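You operate a simulated robot arm through the tools that you are given. There is no shell and no other tool. Be economical: measure what you need, move in short steps, check, and stop when the job is done.

Carry out the task below with a simulated robot arm. There is one attempt and no reset: what you move stays moved.

TASK
Put one of the white pads from the low round table on top of the blue paste cartridge there.

It is judged by the outcome, as a careful person would: the job done as asked, and still so three seconds after it is handed in. It fails if anything else is knocked over, pushed out of place, dropped, spilled or broken.

THE ROBOT
A 6-joint arm with a two-finger parallel gripper, fixed in place. Base frame: the origin is at the foot of the arm, x ahead of it, y to its left, z up; the work surface is at about z = 0. Lengths are in m, angles in degrees, forces in N, time in s.
With the tool pointing down near the work surface it reaches from about 0.14 to 0.58 m from the base axis. Its first joint turns from -66.0 to 66.0 degrees. Payload 2.1 kg.
Tool frame: the origin (TCP) lies between the finger pads and is the grasp point; the fingertips stand 0.03 m ahead of it; z points along the fingers, y is the line along which they close. The gripper opens to 0.094 m. The fingers are 0.028 m wide and 0.01 m thick; the gripper's body (0.05 by 0.096 m) begins 0.055 m behind the TCP.
Orientation is that of the tool frame in the base frame, as a unit quaternion [w, x, y, z]. With the fingers straight down and closing along the base's y, the tool's x points along the base's -x, its y along +y and its z along -z.

THE INTERFACE
- The arm moves only by the tool apply_moves. Its argument "rows" is a list of rows, each an object (a shift or turn left out is 0, a gripper value left out holds the last) with "jaw": the finger opening in m, from 0 to 0.094; "slide": the shift along the base's x, y, z in m, a list of three; "twist": the turn about the base's z in rad. In form: [{"jaw": jaw, "slide": [x, y, z], "twist": twist}, ...]. A call has 1 to 12 rows; each row shifts and turns the commanded pose from where the row before left it. A row lasts 0.2 s, in which the tool goes at most 0.05 m and 8.6 degrees; a call with a longer step from one row to the next is refused whole, and so is a gripper value outside its range. A pose out of reach is approached as far as the arm can. The call stops where the force on the tool passes 40 N (or 10 N more than at its start, if that is more) or the arm is blocked; 0.2 s more then pass. The fingers move at their own pace (about 0.072 m/s each) and stop on an object; they squeeze with about 23 N. The grip force told is the motor's: it shows also when the fingers shut on nothing. Time passes only in rows, and 0.2 s behind the last, so rows that do not move let the fingers close. It gives the time, the measured TCP pose, the force on the tool (base axes), the opening and the grip force at its end, in the units of the frame above (readings bear some noise).
- Cameras (640 x 400 px; columns grow to the right, rows downward): "scene" is fixed at [0.0787, -0.3779, 0.4773]; the picture's right is [0.69, -0.72, 0.00], its down [-0.42, -0.41, -0.81] and it looks along [0.58, 0.56, -0.59] (base axes); focal length 256 px, centre (320, 200). "wrist" rides on the gripper at [-0.037, 0, -0.058] in the tool frame; the picture's right is [0.00, -1.00, 0.00], its down [0.97, 0.00, -0.24] and it looks along [0.24, 0.00, 0.97] (tool axes); focal length 218 px, centre (320, 200).
- grab_frame(camera): a new picture of that camera. No time passes.
- probe_pixels(camera, pixels): there is no depth. For up to 12 entries [column, row, z] of the newest picture of that camera ("zoom" is the newest enlarged one), the place [x, y] in the base frame at which the ray of that pixel passes the height z, good to about 0.002 m, but the place of the scene camera against the robot may be out by one fixed shift of up to 0.018 m in any direction. No time passes.
- zoom(camera, box): a new picture of the part [left, top, right, bottom] of that camera's present view, enlarged. No time passes.
- job_done(): hands the job in; it is judged then, once.

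Work in short steps. Measure before you move; look again where a grasp or a placing could have gone wrong, and mend it. You have 60 turns and 30 pictures in all, the two below and enlarged ones among them. Open the gripper and draw the arm clear of the work before you hand the job in, unless the task says otherwise; then end with one line.

The tools are called after "Request:" as name(argument=value, ...) on one line, values as JSON. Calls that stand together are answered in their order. apply_moves: Moves the arm, as the interface text tells. Its arguments: {"type":"object","properties":{"rows":{"type":"array","items":{"type":"object","properties":{"jaw":{"type":"number"},"slide":{"type":"array","items":{"type":"number"}},"twist":{"type":"number"}}}}},"required":["rows"]} The other tools are called the same way: grab_frame (camera) takes a picture; probe_pixels (camera, pixels) gives the place at which the rays of pixels pass given heights; zoom (camera, box) takes an enlarged picture of a part of a camera's view; job_done () hands the job in.

At the start:

```text
time: 0.0
tool_pos: [0.3295, -0.1109, 0.3263]
tcp_rot: [0.0, 0.0, 1.0, 0.0]
wrist_force: [0.7, -0.5, 0.4]
opening: 0.0942
grip_force: 0.0
```

scene: 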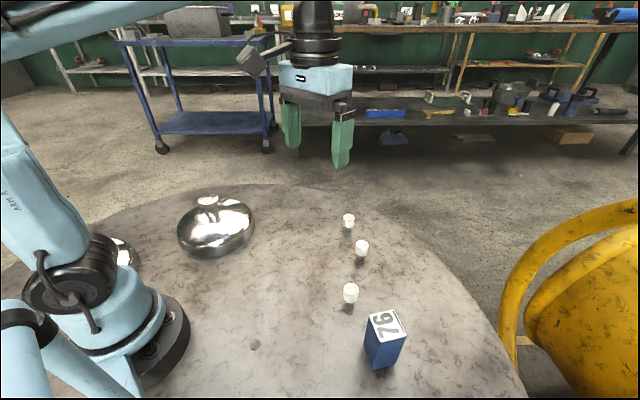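
wrist: 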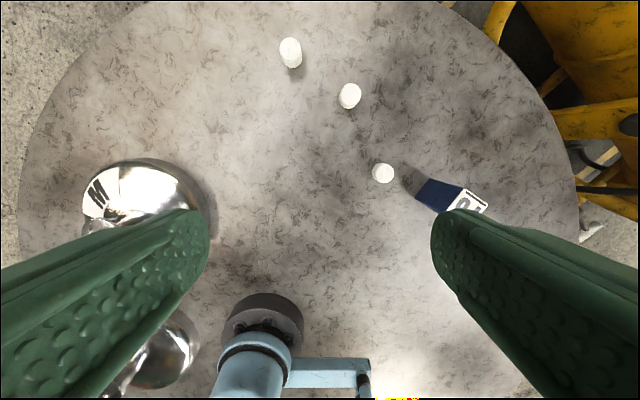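

I start by measuring: the three white pads are at wrist (383,173), (350,96), (290,53), and the blue cartridge near (450,197). I enlarge both views.

Request:
zoom(camera="scene", box=[300, 190, 460, 390])

Request:
zoom(camera="wrist", box=[260, 20, 520, 230])

Request:
probe_pixels(camera="wrist", pixels=[[383, 173, 0.02], [350, 96, 0.02], [290, 50, 0.02], [418, 192, 0], [468, 202, 0.07]])

Request:
probe_pixels(camera="scene", pixels=[[351, 288, 0.02], [351, 302, 0.0], [361, 244, 0.02], [348, 217, 0.02], [378, 368, 0], [403, 334, 0.07], [370, 315, 0.07], [394, 310, 0.07], [378, 342, 0.07]])

```text
2.00 times, centred on (380, 290) of scene
```

zoom: 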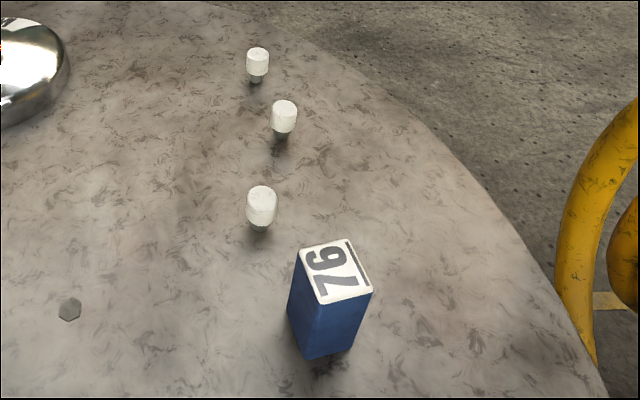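

```text
1.90 times, centred on (390, 125) of wrist
```

zoom: 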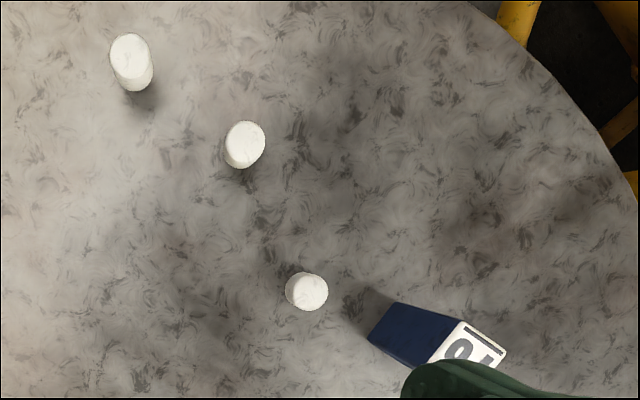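

```text
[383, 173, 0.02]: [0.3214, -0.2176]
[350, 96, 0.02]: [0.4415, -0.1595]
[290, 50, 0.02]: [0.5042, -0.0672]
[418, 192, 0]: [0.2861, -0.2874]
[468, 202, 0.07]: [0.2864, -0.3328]
```

```text
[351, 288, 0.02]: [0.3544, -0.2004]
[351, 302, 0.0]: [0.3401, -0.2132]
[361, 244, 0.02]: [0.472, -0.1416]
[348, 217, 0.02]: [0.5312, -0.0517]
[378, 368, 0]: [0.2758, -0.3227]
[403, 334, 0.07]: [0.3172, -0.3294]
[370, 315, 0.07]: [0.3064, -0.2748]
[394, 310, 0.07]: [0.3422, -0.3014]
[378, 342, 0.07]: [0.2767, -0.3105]
```

The pads may stand higher than I assumed, since the two cameras disagree by about 0.03 m. I move the wrist camera closer to get parallax.

Request:
apply_moves(rows=[{"slide": [-0.01, -0.03, -0.02]}, {"slide": [-0.01, -0.03, -0.02]}, {"slide": [-0.01, -0.03, -0.02]}, {"slide": [0, -0.03, -0.02]}, {"slide": [0, -0.02, -0.02]}, {}])

Request:
grab_frame(camera="wrist")

```text
time: 1.4
tool_pos: [0.3003, -0.2526, 0.2255]
tcp_rot: [0.0, 0.0, 1.0, -0.001]
wrist_force: [-0.1, -0.4, 0.7]
opening: 0.0942
grip_force: 0.0
```

```text
25 pictures are left
```

wrist: 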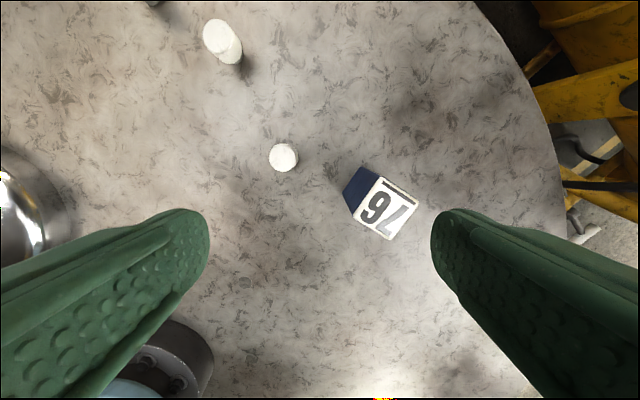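

The near pad is at about (283,157) and the cartridge's top is centred near (385,207). I enlarge this view and probe it.

Request:
zoom(camera="wrist", box=[250, 120, 430, 250])

Request:
probe_pixels(camera="wrist", pixels=[[283, 157, 0], [283, 157, 0.05], [380, 179, 0.07], [418, 205, 0.07], [391, 239, 0.07], [353, 213, 0.07], [343, 190, 0], [361, 167, 0], [217, 30, 0.03], [231, 58, 0]])

```text
3.08 times, centred on (340, 185) of wrist
```

zoom: 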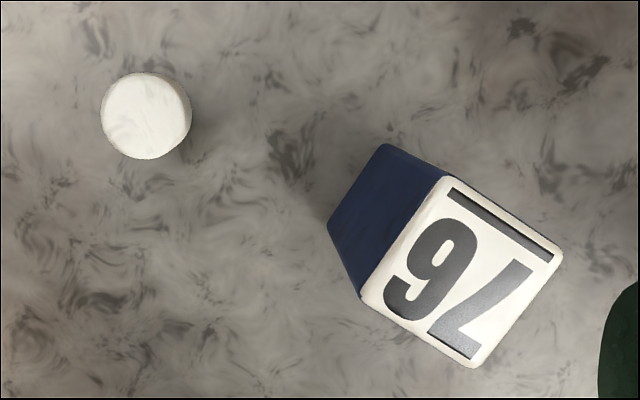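

```text
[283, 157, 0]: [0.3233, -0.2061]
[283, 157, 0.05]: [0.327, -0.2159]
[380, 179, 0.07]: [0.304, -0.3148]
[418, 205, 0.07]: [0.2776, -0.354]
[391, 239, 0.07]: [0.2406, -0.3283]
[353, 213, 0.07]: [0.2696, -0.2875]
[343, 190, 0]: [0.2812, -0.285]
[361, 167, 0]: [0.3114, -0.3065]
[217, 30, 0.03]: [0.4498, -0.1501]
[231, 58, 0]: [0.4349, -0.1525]
```

Triangulating from the two wrist views puts the near pad's top at z≈0.037, at (0.326,-0.213). Something dark shows under the pads, so I look closer.

Request:
zoom(camera="scene", box=[325, 200, 405, 310])

Request:
zoom(camera="wrist", box=[180, 0, 280, 80])

```text
3.64 times, centred on (365, 255) of scene
```

zoom: 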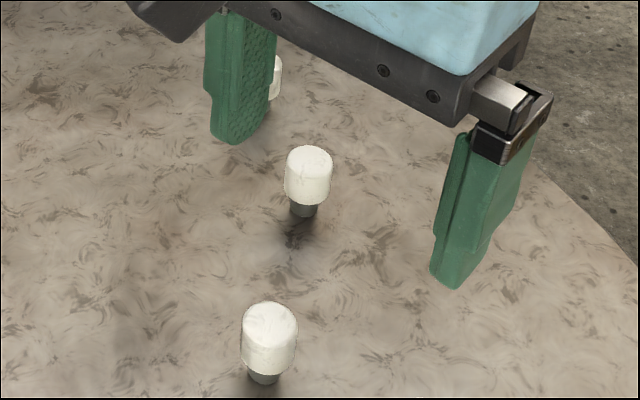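

```text
5.00 times, centred on (230, 40) of wrist
```

zoom: 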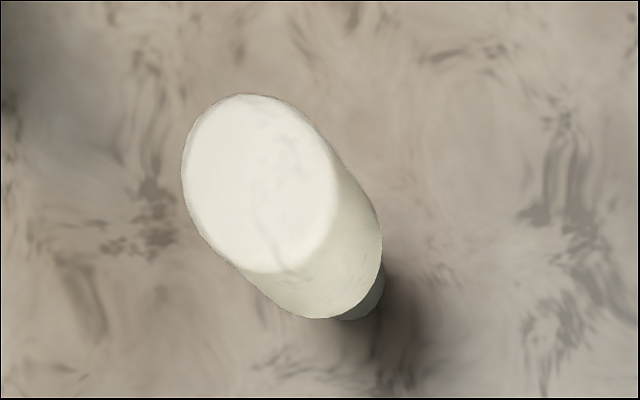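

The pads are white caps on narrow dark stems, with tops at about 0.037. The cartridge is about 0.09 tall with its top centre near (0.280,-0.314). I move above the near pad and check the alignment.

Request:
apply_moves(rows=[{"slide": [0.013, 0.02, -0.03], "jaw": 0.075}, {"slide": [0.013, 0.02, -0.03]}, {"slide": [0, 0, -0.035]}, {}])

Request:
grab_frame(camera="wrist")

Request:
grab_frame(camera="scene")

```text
time: 2.4
tool_pos: [0.3251, -0.2114, 0.1315]
tcp_rot: [0.0, 0.0, 1.0, 0.0]
wrist_force: [-0.9, -0.2, 0.2]
opening: 0.0752
grip_force: 0.2
```

```text
21 pictures are left
```

wrist: 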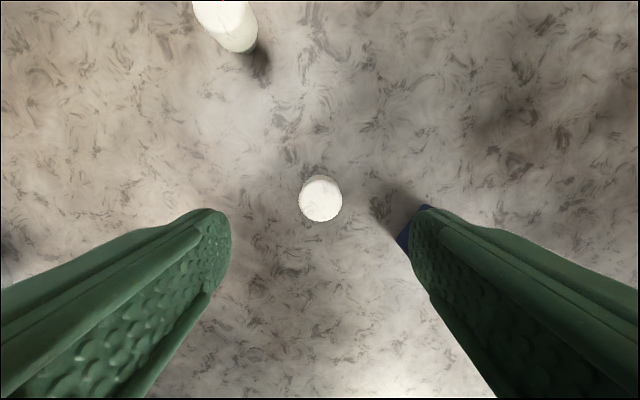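

```text
20 pictures are left
```

scene: 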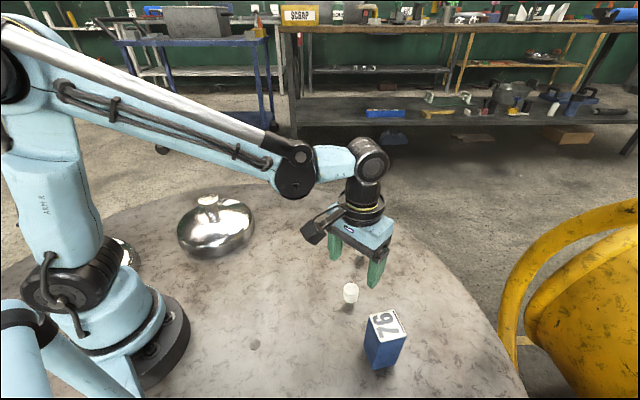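

The pad is at (321,200), centred between the fingers and computed at (0.3245,-0.212). I descend to TCP z≈0.042 and close.

Request:
apply_moves(rows=[{"slide": [0, -0.001, -0.03]}, {"slide": [0, 0, -0.03]}, {"slide": [0, 0, -0.0295]}, {}, {"jaw": 0.02}, {}, {}, {}])

Request:
zoom(camera="scene", box=[310, 220, 430, 320])

```text
time: 4.2
tool_pos: [0.3257, -0.2105, 0.0411]
tcp_rot: [0.0, 0.0, 1.0, 0.001]
wrist_force: [0.5, 0.2, 0.0]
opening: 0.029
grip_force: 22.6
```

```text
4.00 times, centred on (370, 270) of scene
```

zoom: 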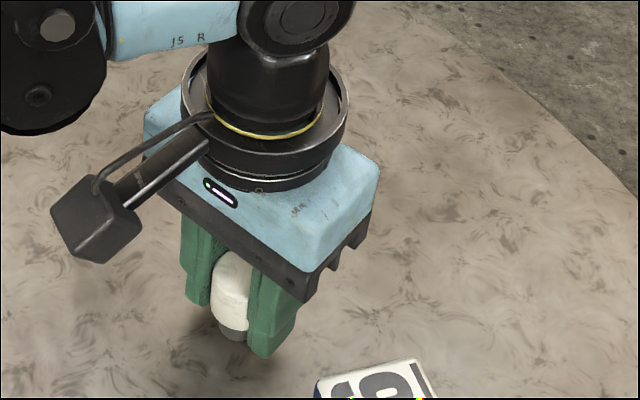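

The pad is gripped at an opening of 0.029. I lift it and check what comes up with it.

Request:
apply_moves(rows=[{"slide": [0, 0, 0.01]}, {"slide": [0, 0, 0.03]}, {"slide": [0, 0, 0.04]}, {"slide": [0, 0, 0.04]}, {}])

Request:
zoom(camera="scene", box=[310, 200, 430, 320])

Request:
grab_frame(camera="wrist")

```text
time: 5.4
tool_pos: [0.3245, -0.2131, 0.162]
tcp_rot: [-0.001, 0.0, 1.0, 0.0]
wrist_force: [-0.1, 0.3, -0.2]
opening: 0.0291
grip_force: 23.2
```

```text
3.33 times, centred on (370, 260) of scene
```

zoom: 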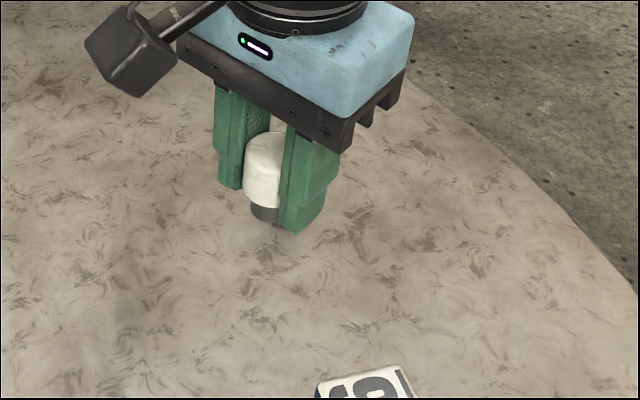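

```text
17 pictures are left
```

wrist: 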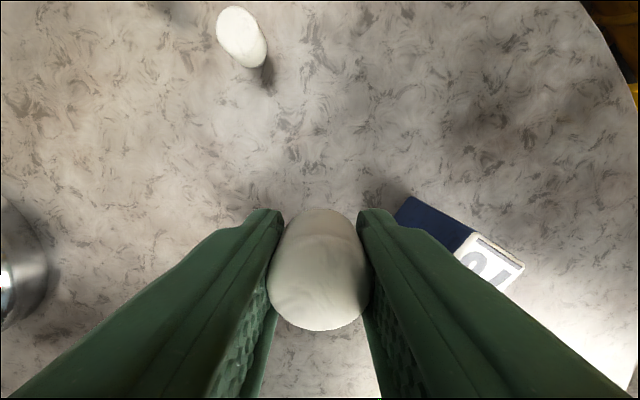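

The stem came up with the pad, and its bottom is about 0.041 below the TCP. I carry it at safe height to above the cartridge at about (0.280,-0.314).

Request:
apply_moves(rows=[{"slide": [0, 0, 0.03]}, {"slide": [-0.0145, -0.03, 0.01]}, {"slide": [-0.015, -0.036, 0]}, {"slide": [-0.015, -0.035, 0]}, {}, {}])

Request:
grab_frame(camera="wrist")

Request:
zoom(camera="scene", box=[310, 240, 450, 390])

```text
time: 6.8
tool_pos: [0.2818, -0.314, 0.2026]
tcp_rot: [0.0, 0.0, 1.0, 0.0]
wrist_force: [-0.4, 0.6, -0.3]
opening: 0.0292
grip_force: 23.0
```

```text
16 pictures are left
```

wrist: 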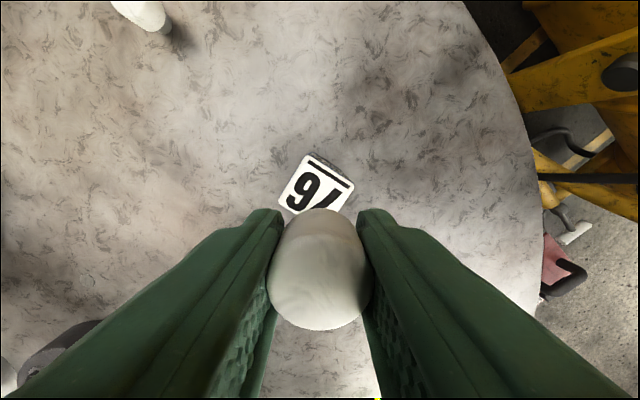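

```text
2.67 times, centred on (380, 315) of scene
```

zoom: 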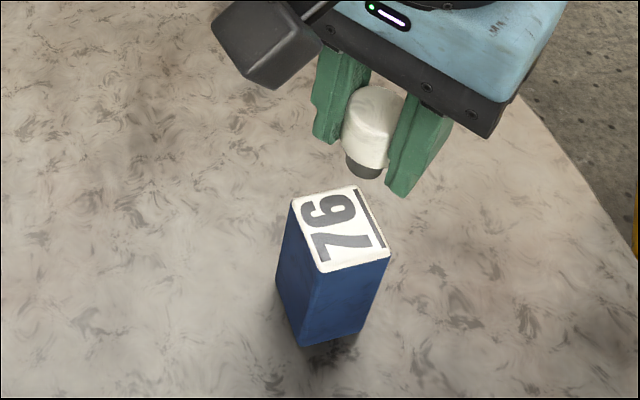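

The label corners show at (311,154), (354,185) and (279,197). I probe them at plausible heights to refine the centre.

Request:
probe_pixels(camera="wrist", pixels=[[311, 154, 0.09], [354, 185, 0.09], [279, 197, 0.09], [311, 154, 0.1], [354, 185, 0.1], [279, 197, 0.1], [311, 154, 0.08], [354, 185, 0.08], [279, 197, 0.08]])

Request:
zoom(camera="wrist", box=[265, 140, 375, 220])

```text
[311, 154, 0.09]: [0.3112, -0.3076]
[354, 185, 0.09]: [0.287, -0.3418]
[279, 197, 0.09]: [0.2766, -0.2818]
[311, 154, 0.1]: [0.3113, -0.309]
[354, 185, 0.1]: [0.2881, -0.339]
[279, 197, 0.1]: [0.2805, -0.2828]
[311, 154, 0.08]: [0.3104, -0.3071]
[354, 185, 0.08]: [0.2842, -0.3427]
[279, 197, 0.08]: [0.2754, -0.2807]
```

```text
5.00 times, centred on (320, 180) of wrist
```

zoom: 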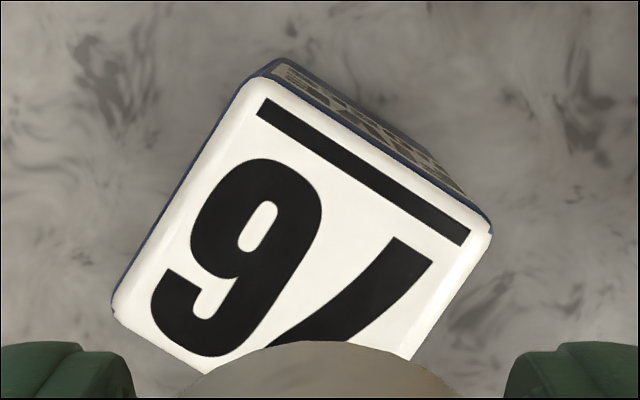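

The refined centre is about (0.2795,-0.313), so only a 1 mm correction is needed. I descend to just above the label.

Request:
apply_moves(rows=[{"slide": [-0.0015, 0.0005, -0.02]}, {"slide": [0, 0, -0.02]}, {"slide": [0, 0, -0.015]}, {}, {}])

Request:
zoom(camera="scene", box=[330, 270, 430, 370])

```text
time: 8.0
tool_pos: [0.2813, -0.313, 0.1468]
tcp_rot: [-0.001, 0.0, 1.0, 0.0]
wrist_force: [-0.2, 0.6, -1.2]
opening: 0.029
grip_force: 23.5
```

```text
4.00 times, centred on (380, 320) of scene
```

zoom: 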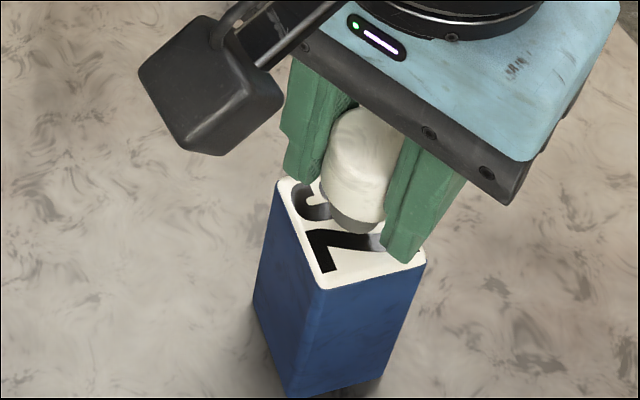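

The pad hovers over the label, well centred and roughly 1 cm up. I step down in small increments and watch the force.

Request:
apply_moves(rows=[{"slide": [-0.001, 0, -0.003]}, {"slide": [0, 0, -0.003]}, {}])

Request:
zoom(camera="scene", box=[340, 290, 420, 350])

```text
time: 8.8
tool_pos: [0.2783, -0.3127, 0.141]
tcp_rot: [0.0, 0.0, 1.0, 0.0]
wrist_force: [-0.1, 0.2, -1.1]
opening: 0.029
grip_force: 22.6
```

```text
6.67 times, centred on (380, 320) of scene
```

zoom: 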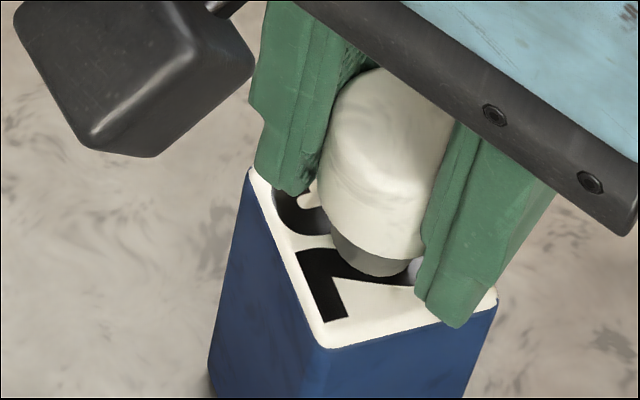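

Request:
apply_moves(rows=[{"slide": [0, 0, -0.002]}, {"slide": [0, 0, -0.002]}, {}])

```text
time: 9.6
tool_pos: [0.2791, -0.313, 0.1364]
tcp_rot: [-0.001, 0.0, 1.0, 0.0]
wrist_force: [-0.1, 0.8, 17.7]
opening: 0.0289
grip_force: 23.0
```

Contact shows as 17.7 N upward. I ease back about a millimetre and read again.

Request:
apply_moves(rows=[{"slide": [0, 0, 0.001]}, {}])

Request:
zoom(camera="scene", box=[340, 290, 420, 350])

```text
time: 10.2
tool_pos: [0.2787, -0.313, 0.1388]
tcp_rot: [-0.001, 0.001, 1.0, 0.0]
wrist_force: [-0.3, -0.7, -0.3]
opening: 0.0291
grip_force: 22.6
```

```text
6.67 times, centred on (380, 320) of scene
```

zoom: 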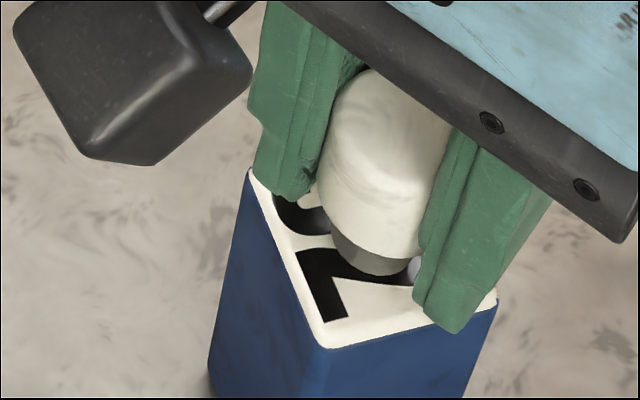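

The force is back to zero, so the pad is within a millimetre of the label. I lower by 0.6 mm and open gently.

Request:
apply_moves(rows=[{"slide": [0, 0, -0.0006]}, {}, {"jaw": 0.031}, {"jaw": 0.035}, {"jaw": 0.045}, {"jaw": 0.06}, {"jaw": 0.07}, {}])

Request:
zoom(camera="scene", box=[340, 290, 420, 350])

```text
time: 12.0
tool_pos: [0.2794, -0.313, 0.1382]
tcp_rot: [-0.001, -0.001, 1.0, 0.0]
wrist_force: [-0.9, -0.1, 0.1]
opening: 0.0699
grip_force: 0.1
```

```text
6.67 times, centred on (380, 320) of scene
```

zoom: 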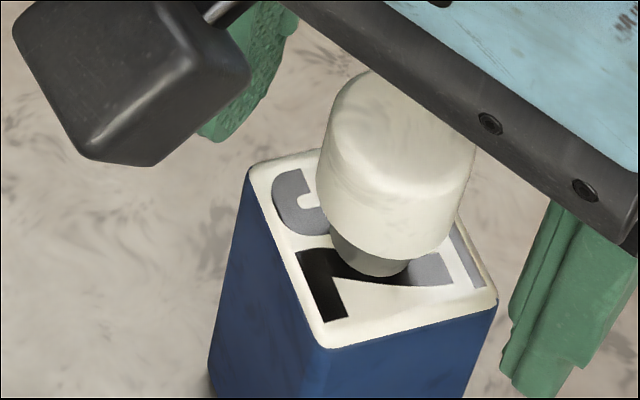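

The pad stands upright and free on the cartridge. I raise straight up and draw clear.

Request:
apply_moves(rows=[{"slide": [0, 0, 0.02]}, {"slide": [0, 0, 0.04]}, {"slide": [0, 0, 0.04]}, {"slide": [0, 0.03, 0.03]}, {"slide": [0.01, 0.045, 0]}, {"slide": [0.01, 0.045, 0]}, {}, {}])

Request:
grab_frame(camera="scene")

Request:
zoom(camera="scene", box=[310, 190, 460, 390])

```text
time: 13.8
tool_pos: [0.3, -0.1909, 0.2667]
tcp_rot: [0.0, 0.001, 1.0, -0.001]
wrist_force: [-0.4, 0.4, 0.7]
opening: 0.0701
grip_force: 0.1
```

```text
9 pictures are left
```

scene: 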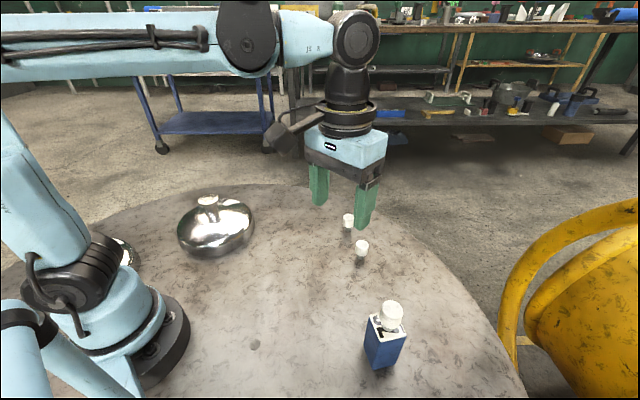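

```text
2.00 times, centred on (385, 290) of scene
```

zoom: 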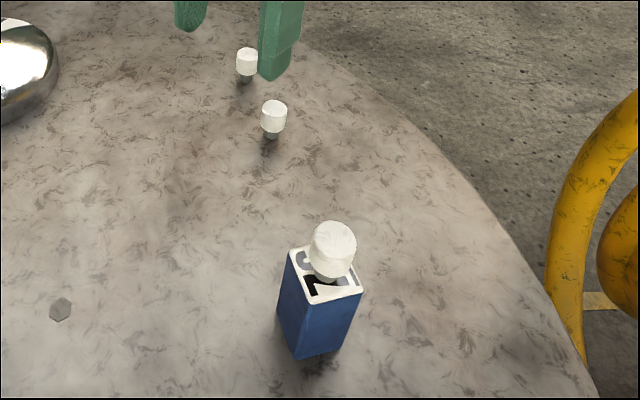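

The pad stands on the cartridge at (390,315), the other objects haven't moved, and the gripper is open and clear. I hand the job in.

Request:
job_done()

```text
The job is handed in.
```

One white pad now stands upright on top of the blue paste cartridge; the cartridge and the other two pads were not moved.
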